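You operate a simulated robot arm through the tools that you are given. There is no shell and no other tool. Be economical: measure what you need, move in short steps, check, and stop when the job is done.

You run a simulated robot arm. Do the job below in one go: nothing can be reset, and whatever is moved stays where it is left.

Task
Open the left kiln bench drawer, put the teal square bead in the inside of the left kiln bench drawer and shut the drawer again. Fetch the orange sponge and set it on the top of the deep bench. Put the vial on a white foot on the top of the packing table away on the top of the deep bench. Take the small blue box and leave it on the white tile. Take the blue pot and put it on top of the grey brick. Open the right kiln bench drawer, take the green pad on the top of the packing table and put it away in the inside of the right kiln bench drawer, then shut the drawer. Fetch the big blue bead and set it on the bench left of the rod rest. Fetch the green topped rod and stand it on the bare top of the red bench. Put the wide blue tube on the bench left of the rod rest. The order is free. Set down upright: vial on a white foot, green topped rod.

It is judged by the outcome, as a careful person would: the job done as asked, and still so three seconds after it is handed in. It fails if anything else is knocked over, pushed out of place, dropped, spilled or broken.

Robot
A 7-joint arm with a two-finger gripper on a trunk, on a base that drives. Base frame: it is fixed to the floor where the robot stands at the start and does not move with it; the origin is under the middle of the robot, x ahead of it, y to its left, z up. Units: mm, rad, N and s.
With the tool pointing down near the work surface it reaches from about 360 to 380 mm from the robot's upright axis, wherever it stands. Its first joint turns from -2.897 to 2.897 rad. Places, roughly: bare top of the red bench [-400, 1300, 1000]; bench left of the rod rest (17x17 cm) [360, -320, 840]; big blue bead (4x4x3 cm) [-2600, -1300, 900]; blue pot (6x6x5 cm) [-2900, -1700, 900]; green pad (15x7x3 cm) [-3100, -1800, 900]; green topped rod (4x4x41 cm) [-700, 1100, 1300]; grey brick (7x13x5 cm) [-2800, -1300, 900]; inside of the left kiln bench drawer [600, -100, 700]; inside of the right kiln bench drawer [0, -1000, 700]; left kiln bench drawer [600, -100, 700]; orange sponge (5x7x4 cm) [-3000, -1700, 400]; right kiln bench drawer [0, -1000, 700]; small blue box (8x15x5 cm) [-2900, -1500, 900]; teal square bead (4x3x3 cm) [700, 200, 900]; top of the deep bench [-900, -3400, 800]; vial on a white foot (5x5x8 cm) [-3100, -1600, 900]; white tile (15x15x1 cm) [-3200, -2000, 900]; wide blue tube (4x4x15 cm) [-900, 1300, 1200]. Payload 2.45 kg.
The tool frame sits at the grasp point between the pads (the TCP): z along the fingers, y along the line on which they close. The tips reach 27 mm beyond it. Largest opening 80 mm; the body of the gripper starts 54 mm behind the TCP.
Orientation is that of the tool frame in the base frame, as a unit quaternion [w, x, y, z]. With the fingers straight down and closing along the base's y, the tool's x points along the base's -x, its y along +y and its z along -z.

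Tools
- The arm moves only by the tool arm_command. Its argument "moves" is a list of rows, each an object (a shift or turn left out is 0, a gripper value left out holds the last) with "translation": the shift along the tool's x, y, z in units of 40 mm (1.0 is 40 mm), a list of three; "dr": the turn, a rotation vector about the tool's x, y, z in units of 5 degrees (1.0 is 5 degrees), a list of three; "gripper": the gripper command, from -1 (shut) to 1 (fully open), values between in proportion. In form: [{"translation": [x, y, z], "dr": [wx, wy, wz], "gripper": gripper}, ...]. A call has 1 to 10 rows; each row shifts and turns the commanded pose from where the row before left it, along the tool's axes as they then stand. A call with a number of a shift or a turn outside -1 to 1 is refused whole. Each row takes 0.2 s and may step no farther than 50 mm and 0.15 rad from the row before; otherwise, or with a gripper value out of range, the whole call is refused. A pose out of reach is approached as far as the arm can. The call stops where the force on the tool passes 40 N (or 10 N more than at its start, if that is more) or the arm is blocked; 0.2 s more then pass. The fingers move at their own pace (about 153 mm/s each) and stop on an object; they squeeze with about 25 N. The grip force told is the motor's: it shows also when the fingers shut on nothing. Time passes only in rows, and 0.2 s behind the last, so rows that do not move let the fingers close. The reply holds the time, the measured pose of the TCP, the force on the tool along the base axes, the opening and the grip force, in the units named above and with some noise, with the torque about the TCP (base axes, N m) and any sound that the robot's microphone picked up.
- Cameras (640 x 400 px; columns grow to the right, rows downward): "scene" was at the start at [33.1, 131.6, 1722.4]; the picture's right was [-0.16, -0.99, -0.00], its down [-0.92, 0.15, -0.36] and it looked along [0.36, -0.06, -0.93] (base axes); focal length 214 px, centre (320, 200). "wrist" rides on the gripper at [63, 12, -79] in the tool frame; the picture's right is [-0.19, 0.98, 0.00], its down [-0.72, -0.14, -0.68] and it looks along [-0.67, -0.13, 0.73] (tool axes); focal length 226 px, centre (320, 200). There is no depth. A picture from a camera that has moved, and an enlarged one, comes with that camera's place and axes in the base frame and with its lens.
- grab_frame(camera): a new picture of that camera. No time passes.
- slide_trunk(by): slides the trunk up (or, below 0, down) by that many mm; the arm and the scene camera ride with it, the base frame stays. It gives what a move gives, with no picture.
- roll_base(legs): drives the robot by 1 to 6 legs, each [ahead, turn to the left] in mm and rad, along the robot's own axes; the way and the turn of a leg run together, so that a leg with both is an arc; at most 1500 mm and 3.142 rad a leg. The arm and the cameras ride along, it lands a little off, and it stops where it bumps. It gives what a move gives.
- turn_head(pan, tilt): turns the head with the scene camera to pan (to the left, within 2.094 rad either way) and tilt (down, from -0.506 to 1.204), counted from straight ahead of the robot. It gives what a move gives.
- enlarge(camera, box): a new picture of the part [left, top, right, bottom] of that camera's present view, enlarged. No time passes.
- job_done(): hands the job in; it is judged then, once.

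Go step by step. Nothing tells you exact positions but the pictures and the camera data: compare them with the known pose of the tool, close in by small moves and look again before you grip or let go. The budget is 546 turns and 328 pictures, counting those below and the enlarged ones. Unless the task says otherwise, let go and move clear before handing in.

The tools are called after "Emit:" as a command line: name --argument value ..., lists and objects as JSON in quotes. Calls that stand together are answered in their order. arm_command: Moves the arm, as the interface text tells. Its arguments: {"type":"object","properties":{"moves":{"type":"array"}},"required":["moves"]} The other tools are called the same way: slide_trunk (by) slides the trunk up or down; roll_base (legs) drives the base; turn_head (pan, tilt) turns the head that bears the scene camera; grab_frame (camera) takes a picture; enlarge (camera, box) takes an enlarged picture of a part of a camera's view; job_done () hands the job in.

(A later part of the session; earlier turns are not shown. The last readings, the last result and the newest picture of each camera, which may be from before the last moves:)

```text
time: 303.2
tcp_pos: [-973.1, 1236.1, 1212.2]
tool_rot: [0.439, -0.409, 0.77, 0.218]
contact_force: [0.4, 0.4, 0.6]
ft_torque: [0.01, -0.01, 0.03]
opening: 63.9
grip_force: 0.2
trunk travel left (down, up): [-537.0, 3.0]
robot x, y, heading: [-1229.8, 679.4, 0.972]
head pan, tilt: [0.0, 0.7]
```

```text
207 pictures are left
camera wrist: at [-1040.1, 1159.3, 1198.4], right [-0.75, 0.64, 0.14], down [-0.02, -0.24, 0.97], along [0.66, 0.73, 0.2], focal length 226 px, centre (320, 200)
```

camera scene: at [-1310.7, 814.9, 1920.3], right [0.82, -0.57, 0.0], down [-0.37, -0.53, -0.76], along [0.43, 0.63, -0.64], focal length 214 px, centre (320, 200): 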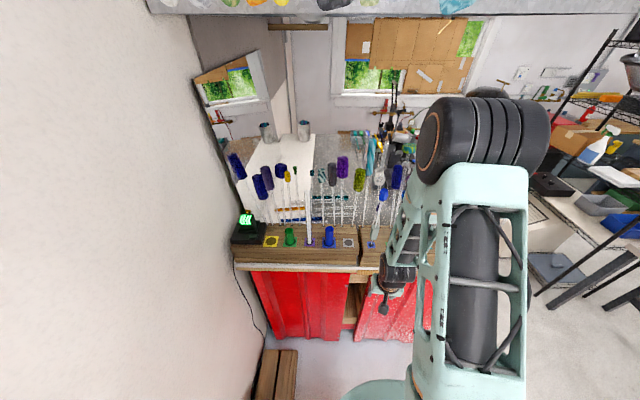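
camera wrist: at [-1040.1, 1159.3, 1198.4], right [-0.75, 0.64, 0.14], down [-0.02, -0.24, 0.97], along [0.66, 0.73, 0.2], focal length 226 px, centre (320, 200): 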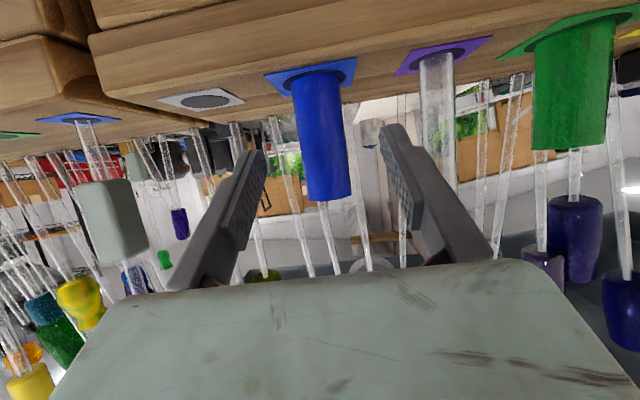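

Emit:
arm_command --moves '[{"translation": [-0.22, 0, 0.58]}, {"translation": [-0.22, 0, 0.55]}]'

Emit:
grab_frame --camera "wrist"

```text
time: 303.8
tcp_pos: [-945.9, 1272.5, 1204.0]
tool_rot: [0.44, -0.409, 0.769, 0.219]
contact_force: [0.1, 0.0, -0.9]
ft_torque: [0.02, 0.02, 0.0]
opening: 63.8
grip_force: 0.1
trunk travel left (down, up): [-537.0, 3.0]
robot x, y, heading: [-1229.8, 679.9, 0.974]
head pan, tilt: [0.0, 0.7]
```

```text
206 pictures are left
camera wrist: at [-1013.8, 1196.9, 1190.6], right [-0.75, 0.64, 0.14], down [-0.02, -0.24, 0.97], along [0.66, 0.73, 0.2], focal length 226 px, centre (320, 200)
```

wrist: 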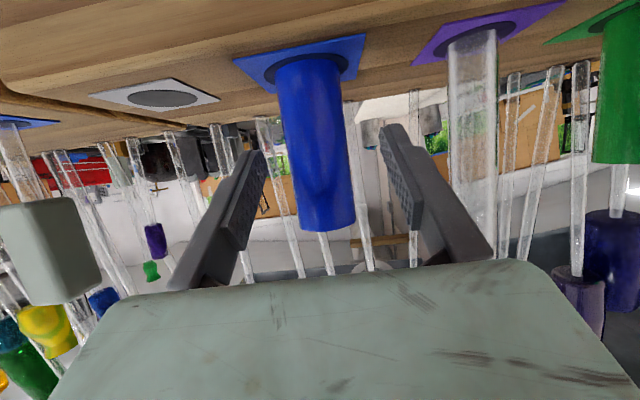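

Emit:
arm_command --moves '[{"translation": [-0.12, 0, 0.22]}, {"gripper": -1}, {"gripper": -1}, {"gripper": -1}]'

Emit:
grab_frame --camera "wrist"

```text
time: 304.8
tcp_pos: [-940.8, 1282.0, 1205.3]
tool_rot: [0.439, -0.41, 0.769, 0.219]
contact_force: [-2.7, -2.8, -0.9]
ft_torque: [-0.27, 0.15, -0.02]
opening: 30.6
grip_force: 25.4
trunk travel left (down, up): [-537.0, 3.0]
robot x, y, heading: [-1229.9, 681.1, 0.968]
head pan, tilt: [0.0, 0.7]
```

```text
205 pictures are left
camera wrist: at [-1008.1, 1204.7, 1189.8], right [-0.75, 0.64, 0.14], down [-0.02, -0.24, 0.97], along [0.66, 0.73, 0.19], focal length 226 px, centre (320, 200)
```

wrist: 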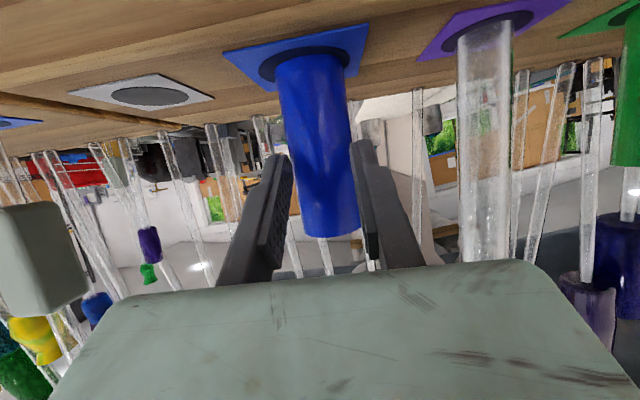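

Emit:
arm_command --moves '[{"translation": [-0.43, -0.01, -0.26]}, {"translation": [-0.43, -0.01, -0.26]}, {"translation": [-0.43, -0.01, -0.26]}, {"translation": [-0.43, -0.01, -0.26]}, {"translation": [-0.43, -0.01, -0.26]}, {"translation": [-0.43, -0.01, -0.26]}]'

Emit:
grab_frame --camera "wrist"

Emit:
enlarge --camera "scene" --box '[220, 140, 460, 300]'

```text
time: 306.2
tcp_pos: [-941.1, 1282.1, 1325.6]
tool_rot: [0.44, -0.408, 0.77, 0.218]
contact_force: [-0.1, 0.6, -0.7]
ft_torque: [-0.05, 0.05, -0.01]
opening: 29.6
grip_force: 24.7
trunk travel left (down, up): [-537.0, 3.0]
robot x, y, heading: [-1230.4, 680.0, 0.968]
head pan, tilt: [0.0, 0.7]
```

```text
204 pictures are left
camera wrist: at [-1008.8, 1206.0, 1310.8], right [-0.75, 0.64, 0.14], down [-0.02, -0.24, 0.97], along [0.66, 0.73, 0.2], focal length 226 px, centre (320, 200)
```

wrist: 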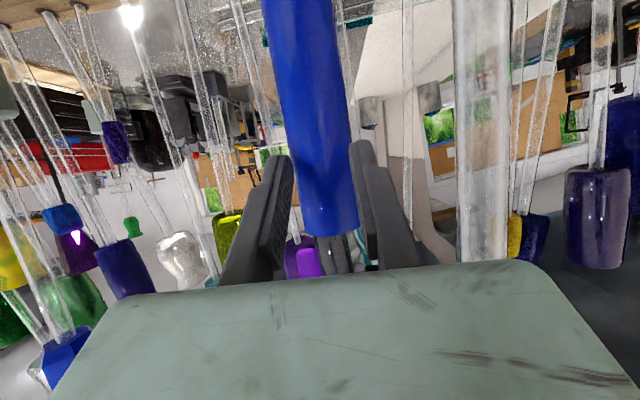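

```text
2.50 times, centred on (340, 220) of scene
camera zoom: at [-1311.2, 814.6, 1920.3], right [0.82, -0.57, 0.0], down [-0.36, -0.53, -0.77], along [0.43, 0.63, -0.64], focal length 536 px, centre (270, 150)
```

zoom: 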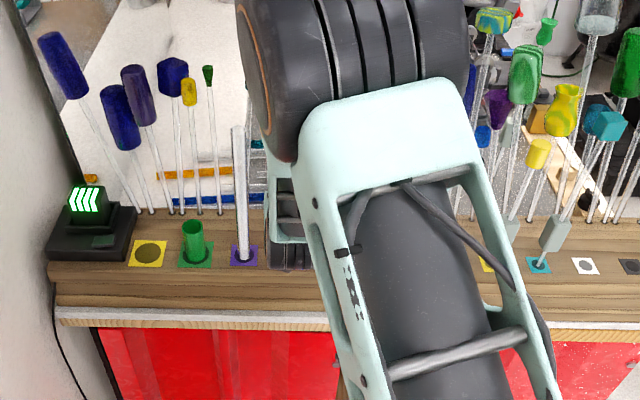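

Tube is out of its socket. Retract from the row.

Emit:
arm_command --moves '[{"translation": [0.25, 0, -0.432]}, {"translation": [0.25, 0, -0.432]}, {"translation": [0.5, 0, -0.864]}, {"translation": [0.5, 0, -0.864]}, {"translation": [0.4, 0, -0.7]}]'

Emit:
roll_base --legs '[[0, 1.94]]'

```text
time: 307.4
tcp_pos: [-1029.5, 1157.2, 1328.5]
tool_rot: [0.44, -0.409, 0.769, 0.218]
contact_force: [0.1, 0.2, -0.3]
ft_torque: [0.01, 0.05, -0.03]
opening: 29.7
grip_force: 25.2
trunk travel left (down, up): [-537.0, 3.0]
robot x, y, heading: [-1231.7, 683.5, 0.97]
head pan, tilt: [0.0, 0.7]
```

```text
time: 312.6
tcp_pos: [-1748.0, 697.1, 1327.3]
tool_rot: [-0.069, 0.866, -0.097, -0.487]
contact_force: [0.8, -0.5, -0.8]
ft_torque: [0.02, -0.02, 0.0]
opening: 0.1
grip_force: 24.5
trunk travel left (down, up): [-537.0, 3.0]
robot x, y, heading: [-1229.0, 684.9, 2.91]
head pan, tilt: [0.0, 0.7]
```

The grip is empty — the tube slipped out during the turn. Find it.

Emit:
grab_frame --camera "wrist"

Emit:
turn_head --pan -0.6 --tilt 1.0

Emit:
grab_frame --camera "scene"

Emit:
turn_head --pan -1.5 --tilt 0.9

Emit:
grab_frame --camera "scene"

```text
202 pictures are left
camera wrist: at [-1651.8, 661.3, 1313.1], right [-0.33, -0.93, 0.14], down [0.23, 0.07, 0.97], along [-0.92, 0.35, 0.2], focal length 226 px, centre (320, 200)
```

wrist: 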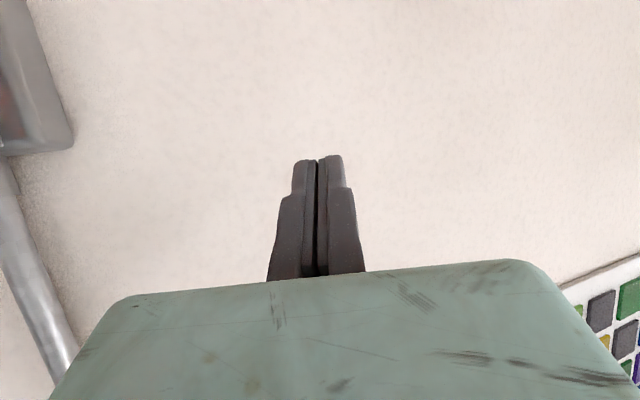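

```text
time: 313.6
tcp_pos: [-1747.3, 696.1, 1327.8]
tool_rot: [-0.069, 0.865, -0.098, -0.487]
contact_force: [0.6, 0.0, 0.3]
ft_torque: [0.0, 0.01, 0.01]
opening: 0.0
grip_force: 24.8
trunk travel left (down, up): [-537.0, 3.0]
robot x, y, heading: [-1230.6, 680.8, 2.91]
head pan, tilt: [-0.6, 1.0]
```

```text
201 pictures are left
camera scene: at [-1292.9, 592.6, 1896.9], right [0.74, 0.67, 0.0], down [0.57, -0.62, -0.54], along [-0.36, 0.4, -0.84], focal length 214 px, centre (320, 200)
```

scene: 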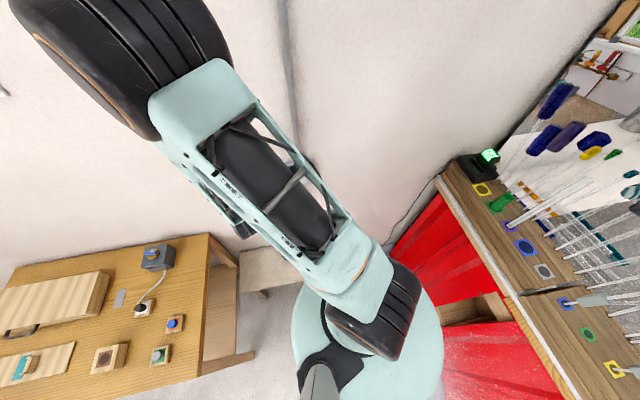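

```text
time: 314.8
tcp_pos: [-1747.0, 697.0, 1326.6]
tool_rot: [-0.067, 0.866, -0.096, -0.487]
contact_force: [0.4, -0.8, 0.0]
ft_torque: [0.01, -0.02, 0.01]
opening: 0.0
grip_force: 25.3
trunk travel left (down, up): [-537.0, 3.0]
robot x, y, heading: [-1229.5, 684.0, 2.906]
head pan, tilt: [-1.499, 0.901]
```

```text
200 pictures are left
camera scene: at [-1234.0, 615.7, 1904.2], right [0.99, -0.16, 0.0], down [-0.12, -0.77, -0.62], along [0.1, 0.61, -0.78], focal length 214 px, centre (320, 200)
```

scene: 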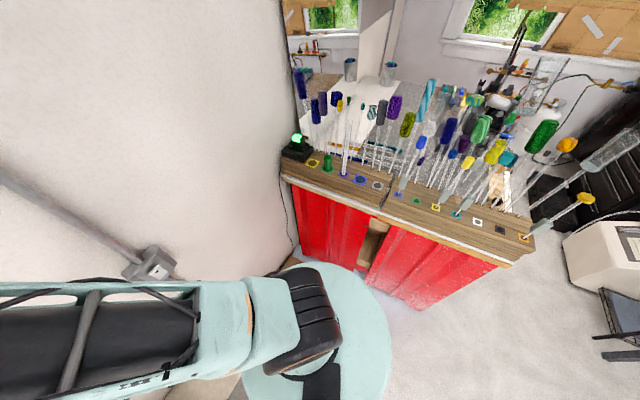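

Emit:
turn_head --pan -0.2 --tilt 1.2

Emit:
grab_frame --camera "scene"

Emit:
roll_base --legs '[[-350, 0]]'

Emit:
turn_head --pan -0.4 --tilt 0.9

Emit:
grab_frame --camera "scene"

```text
time: 316.3
tcp_pos: [-1747.5, 697.0, 1328.0]
tool_rot: [-0.069, 0.866, -0.097, -0.486]
contact_force: [-0.1, -0.8, 0.5]
ft_torque: [0.01, -0.02, 0.0]
opening: 0.0
grip_force: 25.3
trunk travel left (down, up): [-537.0, 3.0]
robot x, y, heading: [-1230.7, 684.1, 2.911]
head pan, tilt: [-0.201, 1.201]
```

```text
199 pictures are left
camera scene: at [-1296.6, 564.7, 1884.3], right [0.42, 0.91, 0.0], down [0.85, -0.39, -0.36], along [-0.33, 0.15, -0.93], focal length 214 px, centre (320, 200)
```

scene: 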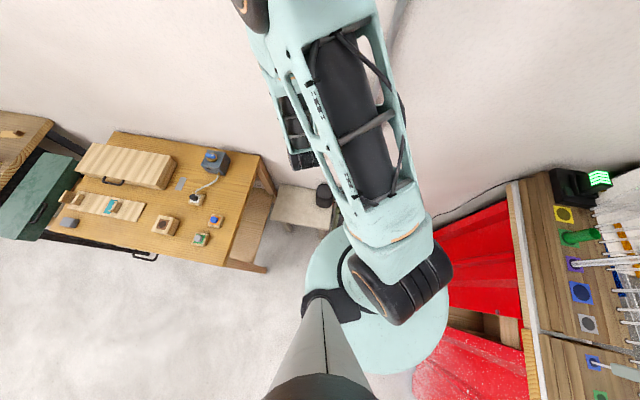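

```text
time: 318.6
tcp_pos: [-1405.5, 615.2, 1327.6]
tool_rot: [-0.067, 0.866, -0.096, -0.486]
contact_force: [0.8, -1.2, 0.5]
ft_torque: [0.01, -0.03, -0.01]
opening: 0.0
grip_force: 25.5
trunk travel left (down, up): [-537.0, 3.0]
robot x, y, heading: [-888.1, 600.8, 2.918]
head pan, tilt: [-0.201, 1.201]
```

```text
time: 319.4
tcp_pos: [-1407.8, 615.1, 1325.8]
tool_rot: [-0.067, 0.866, -0.095, -0.487]
contact_force: [-0.2, -0.1, -0.2]
ft_torque: [-0.02, 0.03, -0.04]
opening: 0.2
grip_force: 25.1
trunk travel left (down, up): [-537.0, 3.0]
robot x, y, heading: [-888.9, 602.7, 2.917]
head pan, tilt: [-0.4, 0.901]
```

```text
198 pictures are left
camera scene: at [-966.1, 505.9, 1904.1], right [0.59, 0.81, 0.0], down [0.64, -0.46, -0.62], along [-0.5, 0.36, -0.78], focal length 214 px, centre (320, 200)
```

scene: 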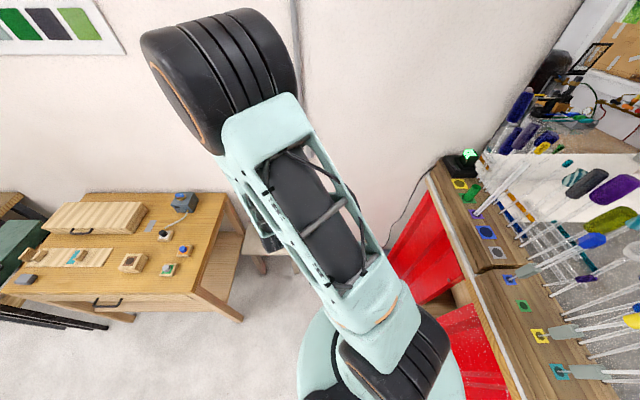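

Emit:
roll_base --legs '[[0, 0.8]]'

Emit:
turn_head --pan -1.5 --tilt 0.8

Emit:
grab_frame --camera "scene"

```text
time: 321.8
tcp_pos: [-1277.6, 248.4, 1327.7]
tool_rot: [0.119, 0.839, 0.235, -0.476]
contact_force: [-0.1, -1.0, -0.5]
ft_torque: [0.0, 0.02, -0.02]
opening: 0.0
grip_force: 25.0
trunk travel left (down, up): [-537.0, 3.0]
robot x, y, heading: [-898.2, 603.1, -2.661]
head pan, tilt: [-0.4, 0.901]
stopped in leg 1: the robot was blocked; the commanded pose is now the measured one
```

```text
time: 323.1
tcp_pos: [-1277.3, 249.7, 1327.9]
tool_rot: [0.12, 0.839, 0.236, -0.476]
contact_force: [0.3, 0.1, 0.3]
ft_torque: [0.02, -0.02, -0.01]
opening: 0.1
grip_force: 25.0
trunk travel left (down, up): [-537.0, 3.0]
robot x, y, heading: [-894.3, 594.6, -2.666]
head pan, tilt: [-1.499, 0.799]
```

```text
197 pictures are left
camera scene: at [-859.3, 553.1, 1912.1], right [0.85, 0.52, 0.0], down [0.38, -0.61, -0.7], along [-0.37, 0.59, -0.72], focal length 214 px, centre (320, 200)
```

scene: 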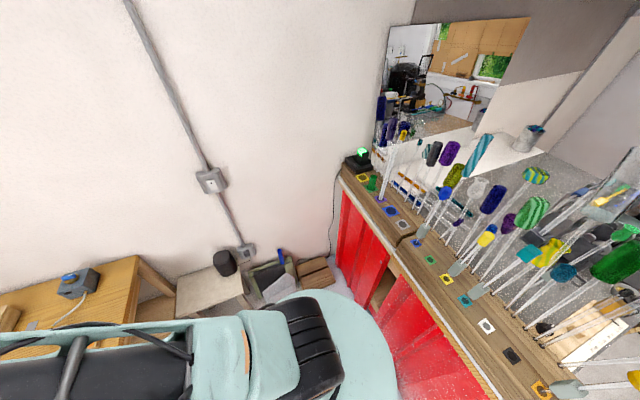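

Emit:
enlarge --camera "scene" --box '[220, 220, 360, 310]'

```text
4.44 times, centred on (290, 265) of scene
camera zoom: at [-859.3, 553.1, 1912.1], right [0.85, 0.52, 0.0], down [0.38, -0.61, -0.7], along [-0.37, 0.59, -0.72], focal length 953 px, centre (453, -89)
```

zoom: 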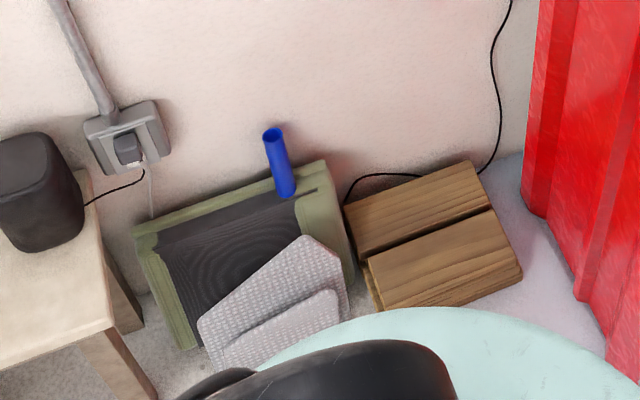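

The tube landed upright on top of the green box by the wall — recoverable. I'll point the tool down and go back there.

Emit:
arm_command --moves '[{"dr": [0, 1, 0], "gripper": 0.6}, {"dr": [0, 1, 0]}, {"dr": [0, 1, 0]}, {"dr": [0, 1, 0]}, {"dr": [0, 1, 0]}, {"dr": [0, 1, 0]}, {"dr": [0, 1, 0]}, {"dr": [0, 1, 0]}, {"dr": [0, 1, 0]}, {"dr": [0, 1, 0]}]'

Emit:
arm_command --moves '[{"dr": [0, 1, 0]}, {"dr": [0, 0.8, 0]}, {"translation": [0.8, 0, 0]}, {"translation": [0.8, 0, 0]}]'

Emit:
roll_base --legs '[[0, -0.7]]'

Emit:
turn_head --pan -0.9 --tilt 0.8

Emit:
grab_frame --camera "scene"

```text
time: 325.3
tcp_pos: [-1278.4, 248.9, 1326.2]
tool_rot: [0.009, 0.961, 0.266, -0.077]
contact_force: [-1.0, 0.3, -0.4]
ft_torque: [0.03, -0.02, -0.01]
opening: 64.1
grip_force: 0.1
trunk travel left (down, up): [-537.0, 3.0]
robot x, y, heading: [-895.1, 599.3, -2.661]
head pan, tilt: [-1.499, 0.799]
```

```text
time: 326.3
tcp_pos: [-1222.2, 282.2, 1327.3]
tool_rot: [-0.012, 0.965, 0.263, -0.002]
contact_force: [-0.1, -0.2, 0.2]
ft_torque: [0.02, 0.03, 0.02]
opening: 64.2
grip_force: 0.0
trunk travel left (down, up): [-537.0, 3.0]
robot x, y, heading: [-897.3, 598.7, -2.66]
head pan, tilt: [-1.499, 0.799]
```

```text
time: 328.7
tcp_pos: [-1350.2, 566.8, 1328.1]
tool_rot: [-0.011, 0.996, -0.083, 0.003]
contact_force: [0.2, 0.9, -0.3]
ft_torque: [-0.01, 0.03, 0.0]
opening: 63.9
grip_force: 0.1
trunk travel left (down, up): [-537.0, 3.0]
robot x, y, heading: [-896.9, 597.7, 2.916]
head pan, tilt: [-1.499, 0.799]
```

```text
time: 329.7
tcp_pos: [-1351.5, 567.0, 1329.1]
tool_rot: [-0.011, 0.996, -0.084, 0.002]
contact_force: [0.5, 0.0, 0.2]
ft_torque: [0.0, 0.01, 0.0]
opening: 64.0
grip_force: 0.2
trunk travel left (down, up): [-537.0, 3.0]
robot x, y, heading: [-895.0, 597.6, 2.918]
head pan, tilt: [-0.901, 0.799]
```

```text
195 pictures are left
camera scene: at [-945.9, 531.6, 1912.1], right [0.9, 0.43, 0.0], down [0.31, -0.65, -0.7], along [-0.3, 0.63, -0.72], focal length 214 px, centre (320, 200)
```

scene: 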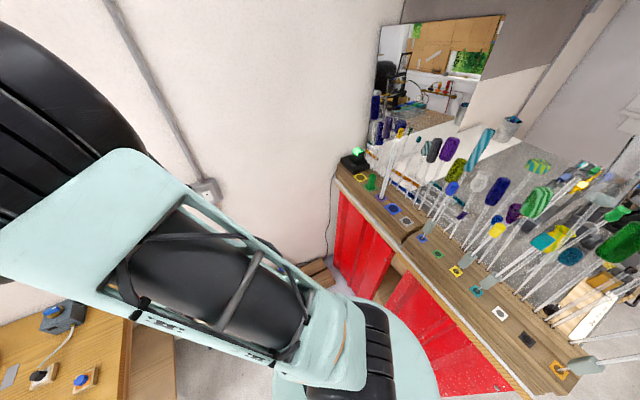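

Emit:
roll_base --legs '[[335, 0], [0, -0.7]]'

Emit:
grab_frame --camera "wrist"

```text
time: 333.8
tcp_pos: [-1588.2, 945.2, 1329.0]
tool_rot: [-0.01, 0.906, -0.424, 0.007]
contact_force: [-0.9, -0.1, 0.0]
ft_torque: [0.02, -0.03, 0.0]
opening: 63.9
grip_force: 0.1
trunk travel left (down, up): [-537.0, 3.0]
robot x, y, heading: [-1221.8, 675.7, 2.209]
head pan, tilt: [-0.901, 0.799]
```

```text
194 pictures are left
camera wrist: at [-1557.3, 886.8, 1406.7], right [-0.88, -0.48, -0.02], down [-0.37, 0.63, 0.68], along [-0.31, 0.61, -0.73], focal length 226 px, centre (320, 200)
```

wrist: 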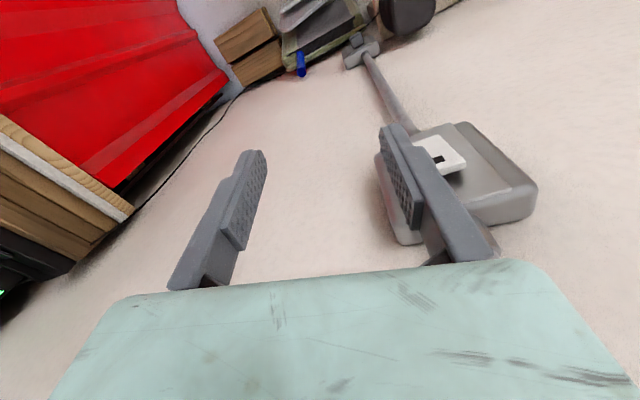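

The tube stands near (-1562,1110,435). A wall outlet box is close to my right; I move left over the tube, then lower the trunk.

Emit:
arm_command --moves '[{"translation": [0, -0.787, 0]}, {"translation": [-0.4, -0.787, 0]}, {"translation": [-0.686, -0.787, 0]}, {"translation": [-0.686, -0.787, 0]}, {"translation": [-0.5, 0, 0]}]'

Emit:
grab_frame --camera "wrist"

```text
time: 335.0
tcp_pos: [-1549.8, 1095.3, 1330.0]
tool_rot: [-0.01, 0.906, -0.424, 0.007]
contact_force: [0.3, -0.1, -0.1]
ft_torque: [0.01, -0.04, -0.02]
opening: 63.9
grip_force: 0.1
trunk travel left (down, up): [-537.0, 3.0]
robot x, y, heading: [-1222.0, 673.3, 2.203]
head pan, tilt: [-0.901, 0.799]
```

```text
193 pictures are left
camera wrist: at [-1520.1, 1036.9, 1408.6], right [-0.88, -0.48, -0.02], down [-0.37, 0.63, 0.68], along [-0.31, 0.61, -0.73], focal length 226 px, centre (320, 200)
```

wrist: 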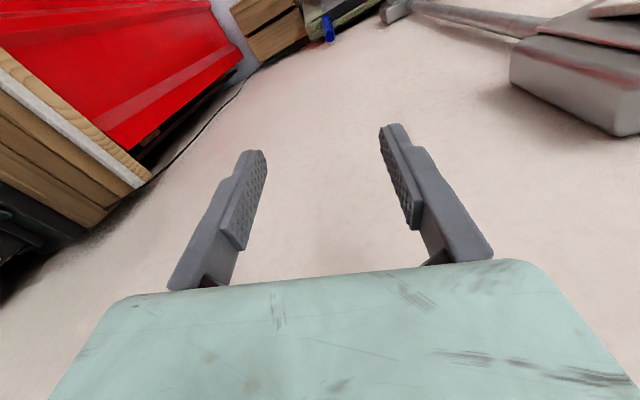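

Emit:
slide_trunk --by -400

Emit:
grab_frame --camera "wrist"

```text
time: 338.8
tcp_pos: [-1549.0, 1093.7, 930.8]
tool_rot: [-0.01, 0.906, -0.423, 0.006]
contact_force: [-0.3, 0.1, 0.3]
ft_torque: [0.01, 0.01, 0.02]
opening: 63.9
grip_force: 0.0
trunk travel left (down, up): [-137.0, 403.0]
robot x, y, heading: [-1222.8, 675.4, 2.211]
head pan, tilt: [-0.901, 0.799]
```

```text
192 pictures are left
camera wrist: at [-1519.1, 1036.6, 1008.9], right [-0.88, -0.48, -0.02], down [-0.37, 0.63, 0.68], along [-0.31, 0.61, -0.73], focal length 226 px, centre (320, 200)
```

wrist: 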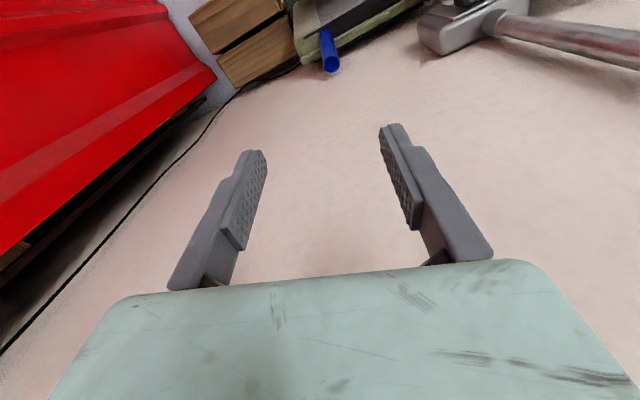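

The tube leans ~19° against the wall on the box; top near (-1586,1143,460). I'll lower, tilt the tool 20° away from the wall, and approach.

Emit:
slide_trunk --by -135

Emit:
arm_command --moves '[{"translation": [0, 0, 0.9]}, {"translation": [0, 0, 0.9]}, {"translation": [0, 0, 0.9]}, {"dr": [0, -1, 0]}, {"dr": [0, -1, 0]}, {"dr": [0, -1, 0]}, {"dr": [0, -1, 0]}]'

Emit:
grab_frame --camera "wrist"

```text
time: 340.4
tcp_pos: [-1549.7, 1094.7, 795.4]
tool_rot: [-0.01, 0.906, -0.424, 0.006]
contact_force: [0.5, 0.4, -0.1]
ft_torque: [-0.01, 0.0, -0.01]
opening: 63.9
grip_force: 0.1
trunk travel left (down, up): [-2.0, 538.0]
robot x, y, heading: [-1221.9, 674.6, 2.211]
head pan, tilt: [-0.901, 0.799]
```

```text
time: 342.0
tcp_pos: [-1547.8, 1096.3, 687.5]
tool_rot: [-0.083, 0.893, -0.416, -0.152]
contact_force: [0.5, 0.1, 0.4]
ft_torque: [0.0, 0.03, -0.05]
opening: 63.9
grip_force: 0.1
trunk travel left (down, up): [-2.0, 538.0]
robot x, y, heading: [-1218.5, 670.4, 2.207]
head pan, tilt: [-0.901, 0.799]
```

```text
191 pictures are left
camera wrist: at [-1501.6, 1020.4, 739.6], right [-0.87, -0.49, 0.04], down [-0.19, 0.42, 0.89], along [-0.45, 0.77, -0.46], focal length 226 px, centre (320, 200)
```

wrist: 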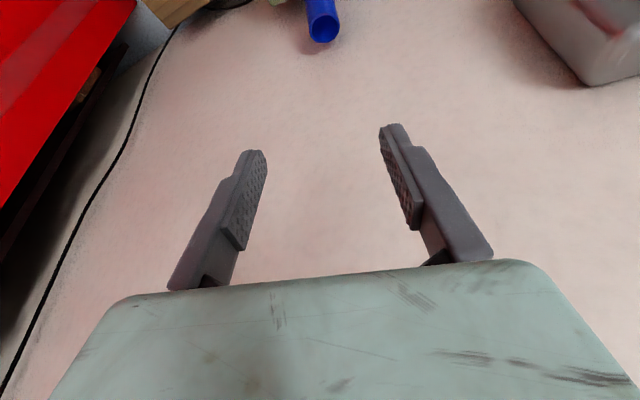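

Emit:
arm_command --moves '[{"translation": [0.31, 0, 0.86]}, {"translation": [0.31, 0, 0.86]}, {"translation": [0.31, 0, 0.86]}, {"translation": [0.31, 0, 0.86]}]'

Emit:
grab_frame --camera "wrist"

```text
time: 343.0
tcp_pos: [-1543.5, 1098.6, 541.2]
tool_rot: [-0.083, 0.893, -0.415, -0.152]
contact_force: [0.9, -0.1, 0.2]
ft_torque: [-0.01, -0.01, 0.01]
opening: 64.0
grip_force: 0.0
trunk travel left (down, up): [-2.0, 538.0]
robot x, y, heading: [-1223.2, 669.8, 2.209]
head pan, tilt: [-0.901, 0.799]
```

```text
190 pictures are left
camera wrist: at [-1498.0, 1022.5, 592.9], right [-0.87, -0.49, 0.04], down [-0.19, 0.42, 0.89], along [-0.45, 0.76, -0.46], focal length 226 px, centre (320, 200)
```

wrist: 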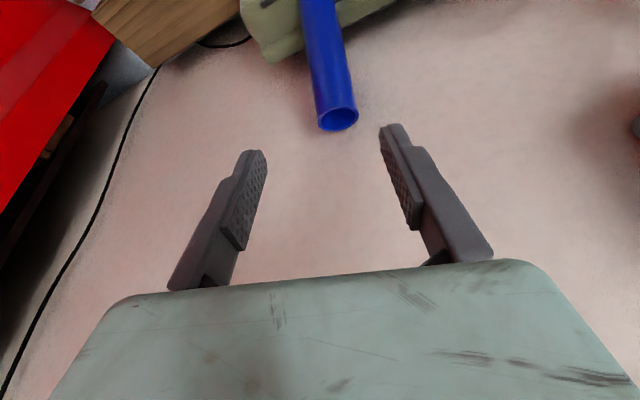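

Emit:
arm_command --moves '[{"translation": [0, 0.09, 0.85]}, {"translation": [0, 0.09, 0.85]}, {"translation": [0, 0.09, 0.85]}]'

Emit:
grab_frame --camera "wrist"

```text
time: 343.8
tcp_pos: [-1572.4, 1119.2, 445.7]
tool_rot: [-0.082, 0.894, -0.415, -0.151]
contact_force: [-0.7, -0.2, 0.4]
ft_torque: [-0.01, 0.0, 0.0]
opening: 63.7
grip_force: 0.1
trunk travel left (down, up): [-2.0, 538.0]
robot x, y, heading: [-1220.8, 674.3, 2.208]
head pan, tilt: [-0.901, 0.799]
```

```text
189 pictures are left
camera wrist: at [-1527.4, 1043.9, 497.1], right [-0.87, -0.49, 0.04], down [-0.19, 0.42, 0.89], along [-0.45, 0.76, -0.46], focal length 226 px, centre (320, 200)
```

wrist: 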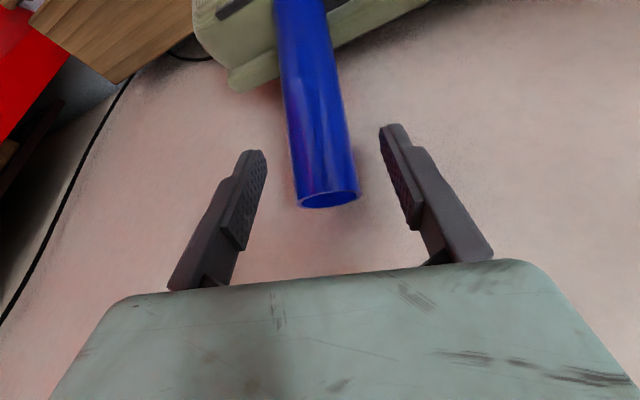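

Emit:
arm_command --moves '[{"translation": [0, 0, 0.65]}, {"translation": [0, 0, 0.6]}]'

Emit:
grab_frame --camera "wrist"

```text
time: 344.4
tcp_pos: [-1582.2, 1133.9, 397.3]
tool_rot: [-0.083, 0.893, -0.416, -0.15]
contact_force: [0.2, 0.0, 1.0]
ft_torque: [0.02, 0.01, -0.01]
opening: 63.9
grip_force: 0.0
trunk travel left (down, up): [-2.0, 538.0]
robot x, y, heading: [-1221.9, 675.3, 2.208]
head pan, tilt: [-0.901, 0.799]
```

```text
188 pictures are left
camera wrist: at [-1536.9, 1057.6, 449.6], right [-0.87, -0.49, 0.04], down [-0.19, 0.42, 0.89], along [-0.45, 0.76, -0.46], focal length 226 px, centre (320, 200)
```

wrist: 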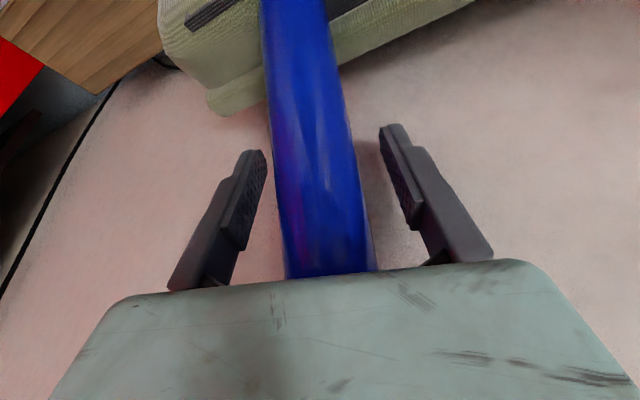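

Emit:
arm_command --moves '[{"gripper": -1}, {"gripper": -1}, {"gripper": -1}, {"translation": [-0.17, 0, -0.47]}, {"translation": [-0.17, 0, -0.47]}, {"translation": [0.35, 0, -0.9]}, {"translation": [0.35, 0, -0.9]}]'

Emit:
grab_frame --camera "wrist"

```text
time: 346.0
tcp_pos: [-1552.9, 1091.4, 495.7]
tool_rot: [-0.083, 0.893, -0.416, -0.15]
contact_force: [0.1, 0.8, -0.9]
ft_torque: [0.01, 0.01, 0.0]
opening: 34.6
grip_force: 24.7
trunk travel left (down, up): [-2.0, 538.0]
robot x, y, heading: [-1223.1, 673.0, 2.213]
head pan, tilt: [-0.901, 0.799]
```

```text
187 pictures are left
camera wrist: at [-1507.4, 1016.3, 548.5], right [-0.87, -0.49, 0.04], down [-0.19, 0.42, 0.89], along [-0.45, 0.76, -0.46], focal length 226 px, centre (320, 200)
```

wrist: 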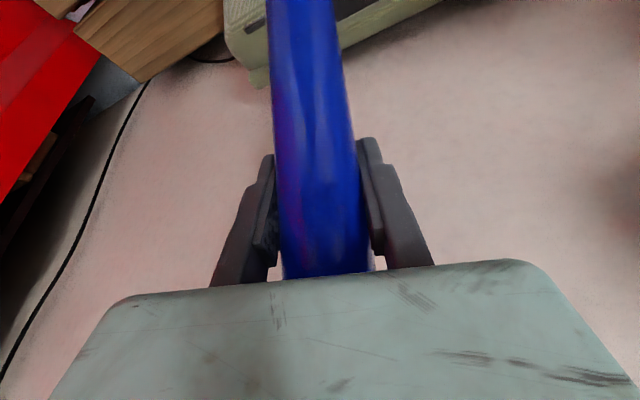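

Good firm hold now (full diameter). I'll retract from the wall and raise before turning.

Emit:
arm_command --moves '[{"translation": [0.8, 0, -0.3]}, {"translation": [0.8, 0, -0.3]}, {"translation": [0.8, 0, -0.3]}]'

Emit:
slide_trunk --by 400

Emit:
grab_frame --camera "wrist"

```text
time: 346.8
tcp_pos: [-1487.0, 1013.3, 498.6]
tool_rot: [-0.083, 0.893, -0.415, -0.151]
contact_force: [-1.8, -0.5, -0.2]
ft_torque: [0.06, 0.04, 0.0]
opening: 34.8
grip_force: 24.6
trunk travel left (down, up): [-2.0, 538.0]
robot x, y, heading: [-1221.0, 675.8, 2.205]
head pan, tilt: [-0.901, 0.799]
```

```text
time: 350.7
tcp_pos: [-1485.9, 1012.8, 897.0]
tool_rot: [-0.083, 0.893, -0.415, -0.151]
contact_force: [1.0, 0.3, -1.4]
ft_torque: [0.05, 0.04, 0.0]
opening: 34.6
grip_force: 25.3
trunk travel left (down, up): [-402.0, 138.0]
robot x, y, heading: [-1219.7, 673.7, 2.208]
head pan, tilt: [-0.901, 0.799]
```

```text
186 pictures are left
camera wrist: at [-1441.1, 938.4, 949.8], right [-0.87, -0.49, 0.04], down [-0.19, 0.42, 0.89], along [-0.45, 0.76, -0.46], focal length 226 px, centre (320, 200)
```

wrist: 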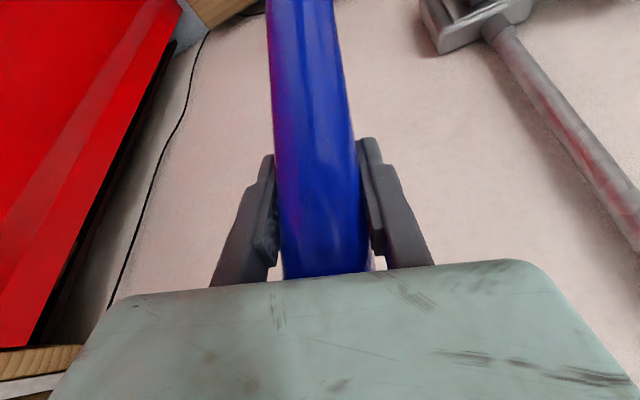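

Emit:
roll_base --legs '[[0, 0.7]]'

Emit:
roll_base --legs '[[-600, 0]]'

```text
time: 353.0
tcp_pos: [-1643.6, 762.1, 898.7]
tool_rot: [-0.027, 0.982, -0.083, -0.171]
contact_force: [-0.3, 0.5, -1.2]
ft_torque: [0.05, -0.01, 0.0]
opening: 34.4
grip_force: 25.0
trunk travel left (down, up): [-402.0, 138.0]
robot x, y, heading: [-1219.3, 675.4, 2.912]
head pan, tilt: [-0.901, 0.799]
```

```text
time: 356.4
tcp_pos: [-1059.3, 624.1, 897.4]
tool_rot: [-0.025, 0.982, -0.079, -0.171]
contact_force: [-0.1, -0.2, -0.7]
ft_torque: [0.02, 0.01, 0.01]
opening: 34.7
grip_force: 25.2
trunk travel left (down, up): [-402.0, 138.0]
robot x, y, heading: [-639.4, 543.9, 2.92]
head pan, tilt: [-0.901, 0.799]
```

Emit:
roll_base --legs '[[0, -0.9], [-500, 0]]'

Emit:
slide_trunk --by 130

Emit:
roll_base --legs '[[0, -2.34]]'

```text
time: 361.7
tcp_pos: [-613.4, 469.6, 897.4]
tool_rot: [-0.096, 0.85, -0.498, -0.142]
contact_force: [0.7, -0.1, -1.1]
ft_torque: [0.02, 0.01, 0.01]
opening: 34.8
grip_force: 25.4
trunk travel left (down, up): [-402.0, 138.0]
robot x, y, heading: [-417.6, 86.3, 2.022]
head pan, tilt: [-0.901, 0.799]
```

```text
time: 363.3
tcp_pos: [-613.8, 471.2, 1027.1]
tool_rot: [-0.097, 0.849, -0.499, -0.142]
contact_force: [1.6, -0.4, -1.8]
ft_torque: [0.01, -0.01, -0.02]
opening: 34.8
grip_force: 24.9
trunk travel left (down, up): [-532.0, 8.0]
robot x, y, heading: [-415.0, 85.9, 2.024]
head pan, tilt: [-0.901, 0.799]
```

```text
time: 369.4
tcp_pos: [-3.3, -33.9, 1027.6]
tool_rot: [0.169, 0.121, 0.978, -0.032]
contact_force: [-0.1, -0.3, -1.2]
ft_torque: [0.02, -0.05, -0.02]
opening: 34.9
grip_force: 25.1
trunk travel left (down, up): [-532.0, 8.0]
robot x, y, heading: [-417.9, 89.7, -0.311]
head pan, tilt: [-0.901, 0.799]
```

Emit:
roll_base --legs '[[390, 0], [0, -0.305]]'

Emit:
turn_head --pan 0 --tilt 0.9

Emit:
grab_frame --camera "scene"

Emit:
grab_frame --camera "wrist"

```text
time: 372.9
tcp_pos: [315.7, -271.0, 1028.3]
tool_rot: [0.163, 0.267, 0.948, -0.057]
contact_force: [-0.4, 0.5, -0.1]
ft_torque: [-0.01, 0.03, 0.04]
opening: 35.0
grip_force: 24.9
trunk travel left (down, up): [-532.0, 8.0]
robot x, y, heading: [-42.3, -33.3, -0.611]
head pan, tilt: [-0.901, 0.799]
```

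```text
time: 374.1
tcp_pos: [316.5, -269.3, 1026.9]
tool_rot: [0.162, 0.267, 0.948, -0.058]
contact_force: [0.2, 0.3, -0.7]
ft_torque: [-0.01, -0.02, 0.0]
opening: 34.9
grip_force: 24.8
trunk travel left (down, up): [-532.0, 8.0]
robot x, y, heading: [-41.1, -30.3, -0.615]
head pan, tilt: [0.0, 0.901]
```

```text
185 pictures are left
camera scene: at [80.5, 50.5, 1899.1], right [-0.58, -0.82, 0.0], down [-0.64, 0.45, -0.62], along [0.51, -0.36, -0.78], focal length 214 px, centre (320, 200)
```

scene: 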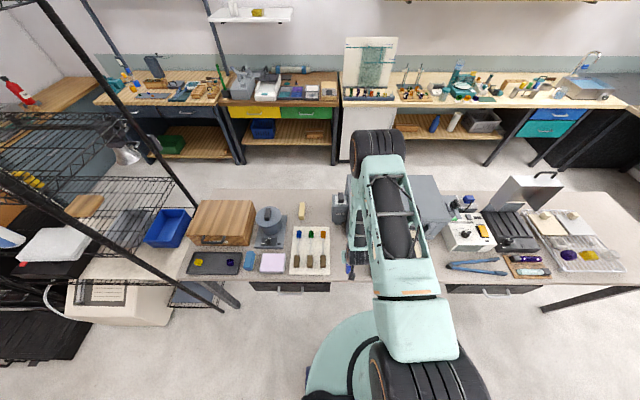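

```text
184 pictures are left
camera wrist: at [250.2, -214.5, 1079.9], right [0.67, 0.74, 0.04], down [0.31, -0.34, 0.89], along [0.67, -0.58, -0.46], focal length 226 px, centre (320, 200)
```

wrist: 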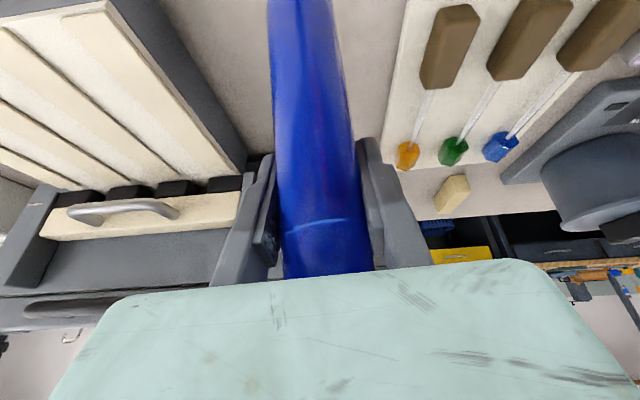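

The tube hangs right over the gap. I'll pitch so it's upright and move it over the spot.

Emit:
arm_command --moves '[{"dr": [0, -1, 0]}, {"dr": [0, -1, 0]}, {"dr": [0, -1, 0]}, {"dr": [0, -0.8, 0]}, {"translation": [-0.64, 0.18, 0.52]}, {"translation": [-0.64, 0.18, 0.52]}]'

Emit:
grab_frame --camera "wrist"

Emit:
enlarge --camera "scene" --box '[260, 180, 440, 310]'

```text
time: 375.4
tcp_pos: [379.2, -293.8, 1027.7]
tool_rot: [0.317, 0.254, 0.908, -0.102]
contact_force: [0.8, -0.3, -1.9]
ft_torque: [0.02, -0.03, -0.01]
opening: 34.8
grip_force: 24.9
trunk travel left (down, up): [-532.0, 8.0]
robot x, y, heading: [-47.2, -31.3, -0.614]
head pan, tilt: [0.0, 0.901]
```

```text
183 pictures are left
camera wrist: at [302.9, -230.8, 1047.6], right [0.65, 0.76, 0.1], down [0.05, -0.17, 0.98], along [0.76, -0.63, -0.15], focal length 226 px, centre (320, 200)
```

wrist: 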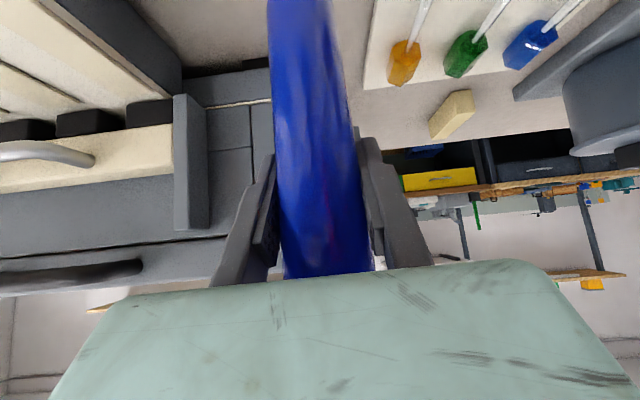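

```text
3.08 times, centred on (350, 245) of scene
camera zoom: at [80.9, 50.6, 1899.1], right [-0.58, -0.82, 0.0], down [-0.64, 0.45, -0.62], along [0.51, -0.36, -0.78], focal length 660 px, centre (228, 62)
```

zoom: 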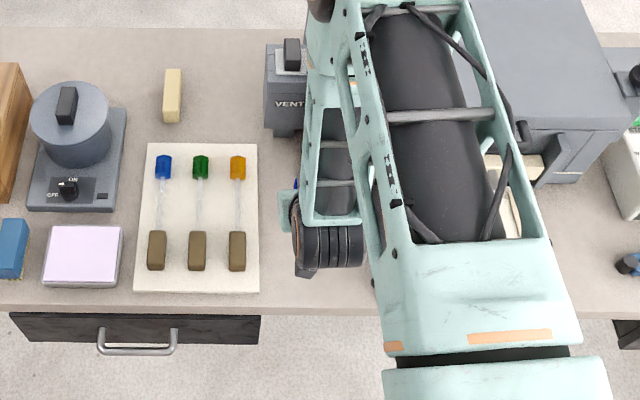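

Emit:
slide_trunk --by -50

Emit:
arm_command --moves '[{"translation": [0.079, 0, 0.097]}, {"translation": [0.079, 0, 0.097]}, {"translation": [0.079, 0, 0.097]}]'

Emit:
grab_frame --camera "wrist"

```text
time: 376.4
tcp_pos: [379.2, -293.2, 977.4]
tool_rot: [0.317, 0.254, 0.908, -0.101]
contact_force: [0.3, 0.1, -0.8]
ft_torque: [0.03, 0.01, -0.01]
opening: 34.6
grip_force: 25.2
trunk travel left (down, up): [-482.0, 58.0]
robot x, y, heading: [-47.1, -35.6, -0.612]
head pan, tilt: [0.0, 0.901]
```

```text
time: 377.2
tcp_pos: [378.9, -292.7, 960.0]
tool_rot: [0.316, 0.255, 0.908, -0.101]
contact_force: [0.0, 0.0, -1.5]
ft_torque: [0.04, 0.0, 0.02]
opening: 34.6
grip_force: 25.2
trunk travel left (down, up): [-482.0, 58.0]
robot x, y, heading: [-48.8, -34.1, -0.606]
head pan, tilt: [0.0, 0.901]
```

```text
181 pictures are left
camera wrist: at [302.0, -230.5, 982.1], right [0.65, 0.76, 0.1], down [0.05, -0.17, 0.98], along [0.76, -0.63, -0.15], focal length 226 px, centre (320, 200)
```

wrist: 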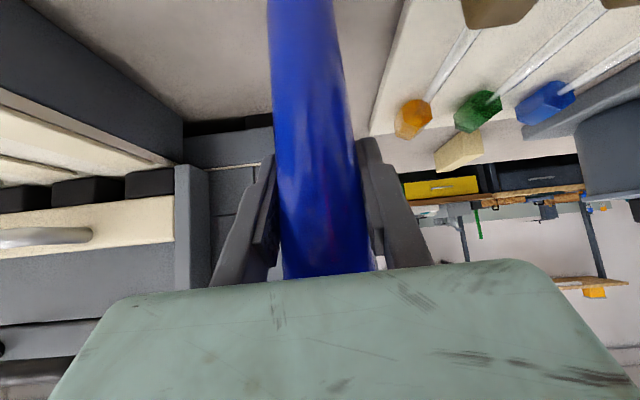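

Lower in small steps until it touches the bench.

Emit:
arm_command --moves '[{"translation": [0.04, 0, 0.048]}, {"translation": [0.04, 0, 0.048]}, {"translation": [0.04, 0, 0.048]}]'

Emit:
arm_command --moves '[{"translation": [0.04, 0, 0.048]}, {"translation": [0.04, 0, 0.048]}, {"translation": [0.04, 0, 0.048]}]'

Emit:
arm_command --moves '[{"translation": [0.04, 0, 0.048]}, {"translation": [0.04, 0, 0.048]}, {"translation": [0.04, 0, 0.048]}]'

```text
time: 378.0
tcp_pos: [378.5, -294.4, 953.7]
tool_rot: [0.316, 0.254, 0.909, -0.101]
contact_force: [0.6, 0.6, -1.0]
ft_torque: [0.04, 0.0, 0.0]
opening: 34.9
grip_force: 25.0
trunk travel left (down, up): [-482.0, 58.0]
robot x, y, heading: [-44.3, -31.8, -0.609]
head pan, tilt: [0.0, 0.901]
```

```text
time: 378.8
tcp_pos: [377.7, -295.2, 947.9]
tool_rot: [0.317, 0.253, 0.909, -0.101]
contact_force: [-0.5, 1.2, 0.8]
ft_torque: [0.1, 0.03, -0.03]
opening: 34.6
grip_force: 25.2
trunk travel left (down, up): [-482.0, 58.0]
robot x, y, heading: [-42.3, -31.8, -0.617]
head pan, tilt: [0.0, 0.901]
```

```text
time: 379.6
tcp_pos: [378.7, -293.5, 938.7]
tool_rot: [0.317, 0.254, 0.908, -0.102]
contact_force: [2.6, 0.0, 17.2]
ft_torque: [0.15, -0.15, -0.03]
opening: 34.8
grip_force: 24.9
trunk travel left (down, up): [-482.0, 58.0]
robot x, y, heading: [-46.7, -30.2, -0.612]
head pan, tilt: [0.0, 0.901]
```

Emit:
arm_command --moves '[{"translation": [-0.04, 0, -0.048]}, {"gripper": 0.1}, {"gripper": 0.3}, {"translation": [0, 0, 0]}]'

Emit:
grab_frame --camera "wrist"

```text
time: 380.6
tcp_pos: [378.9, -294.1, 940.5]
tool_rot: [0.317, 0.255, 0.908, -0.101]
contact_force: [0.2, -0.3, 0.2]
ft_torque: [-0.01, -0.02, -0.04]
opening: 52.1
grip_force: 0.0
trunk travel left (down, up): [-482.0, 58.0]
robot x, y, heading: [-44.3, -29.0, -0.612]
head pan, tilt: [0.0, 0.901]
```

```text
180 pictures are left
camera wrist: at [301.5, -231.2, 962.3], right [0.65, 0.76, 0.1], down [0.05, -0.17, 0.98], along [0.76, -0.63, -0.15], focal length 226 px, centre (320, 200)
```

wrist: 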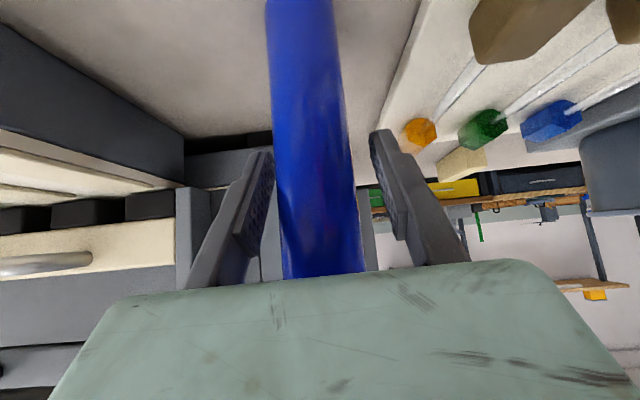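

Emit:
arm_command --moves '[{"translation": [0, 0, -0.4], "gripper": 0.6}, {"translation": [0, 0, -0.7]}, {"translation": [0, 0, -1]}, {"translation": [0, 0, -1]}, {"translation": [-0.5, 0, -0.8]}]'

Emit:
grab_frame --camera "wrist"

```text
time: 381.8
tcp_pos: [307.3, -247.1, 1076.6]
tool_rot: [0.317, 0.255, 0.908, -0.101]
contact_force: [0.1, 0.1, -0.4]
ft_torque: [-0.01, -0.01, -0.02]
opening: 64.2
grip_force: 0.0
trunk travel left (down, up): [-482.0, 58.0]
robot x, y, heading: [-42.8, -30.9, -0.617]
head pan, tilt: [0.0, 0.901]
```

```text
179 pictures are left
camera wrist: at [231.4, -184.8, 1097.5], right [0.65, 0.76, 0.1], down [0.05, -0.17, 0.98], along [0.76, -0.63, -0.15], focal length 226 px, centre (320, 200)
```

wrist: 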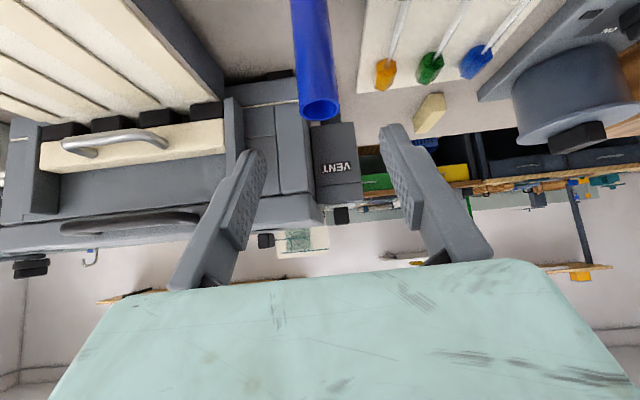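

The tube stands in the bare gap. Next I'll open the right kiln bench drawer (handle near (-185,-867,745)). Drive there.

Emit:
slide_trunk --by 55

Emit:
roll_base --legs '[[-60, 0], [0, -1.74]]'

```text
time: 382.7
tcp_pos: [308.3, -248.6, 1130.6]
tool_rot: [0.317, 0.254, 0.908, -0.101]
contact_force: [0.2, 0.2, -0.7]
ft_torque: [0.0, -0.01, -0.02]
opening: 63.9
grip_force: 0.0
trunk travel left (down, up): [-537.0, 3.0]
robot x, y, heading: [-43.7, -33.9, -0.609]
head pan, tilt: [0.0, 0.901]
```

```text
time: 388.0
tcp_pos: [-365.2, -307.7, 1130.9]
tool_rot: [0.126, 0.859, 0.39, -0.308]
contact_force: [0.2, -0.7, 0.5]
ft_torque: [0.01, -0.01, -0.02]
opening: 64.2
grip_force: 0.1
trunk travel left (down, up): [-537.0, 3.0]
robot x, y, heading: [-94.2, 3.5, -2.357]
head pan, tilt: [0.0, 0.901]
```

Emit:
roll_base --legs '[[0, 0.077], [770, 0], [0, 1.67]]'

Emit:
grab_frame --camera "scene"

Emit:
grab_frame --camera "wrist"

```text
time: 396.9
tcp_pos: [-244.0, -799.4, 1130.9]
tool_rot: [0.317, 0.251, 0.909, -0.101]
contact_force: [0.3, 0.4, 0.3]
ft_torque: [-0.03, 0.0, 0.02]
opening: 64.1
grip_force: 0.2
trunk travel left (down, up): [-537.0, 3.0]
robot x, y, heading: [-598.2, -580.3, -0.605]
head pan, tilt: [0.0, 0.901]
```

```text
178 pictures are left
camera scene: at [-473.8, -500.7, 1904.1], right [-0.57, -0.82, 0.0], down [-0.64, 0.45, -0.62], along [0.51, -0.35, -0.78], focal length 214 px, centre (320, 200)
```

scene: 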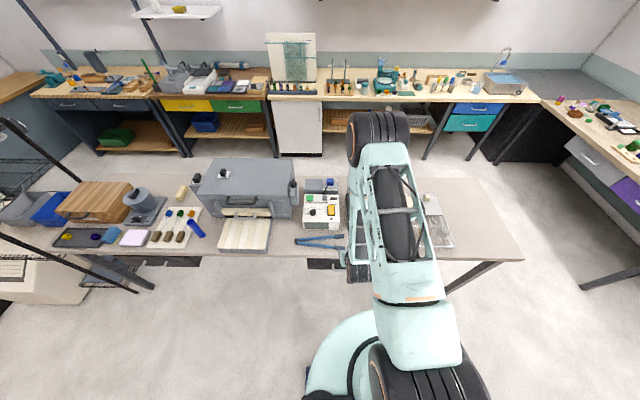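

```text
177 pictures are left
camera wrist: at [-320.6, -735.9, 1151.9], right [0.64, 0.76, 0.1], down [0.05, -0.17, 0.98], along [0.77, -0.63, -0.15], focal length 226 px, centre (320, 200)
```

wrist: 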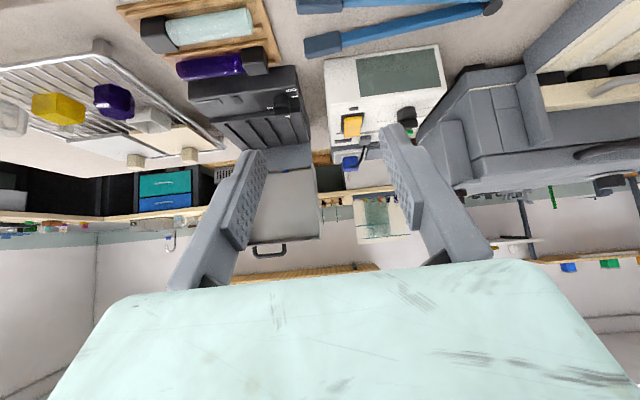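

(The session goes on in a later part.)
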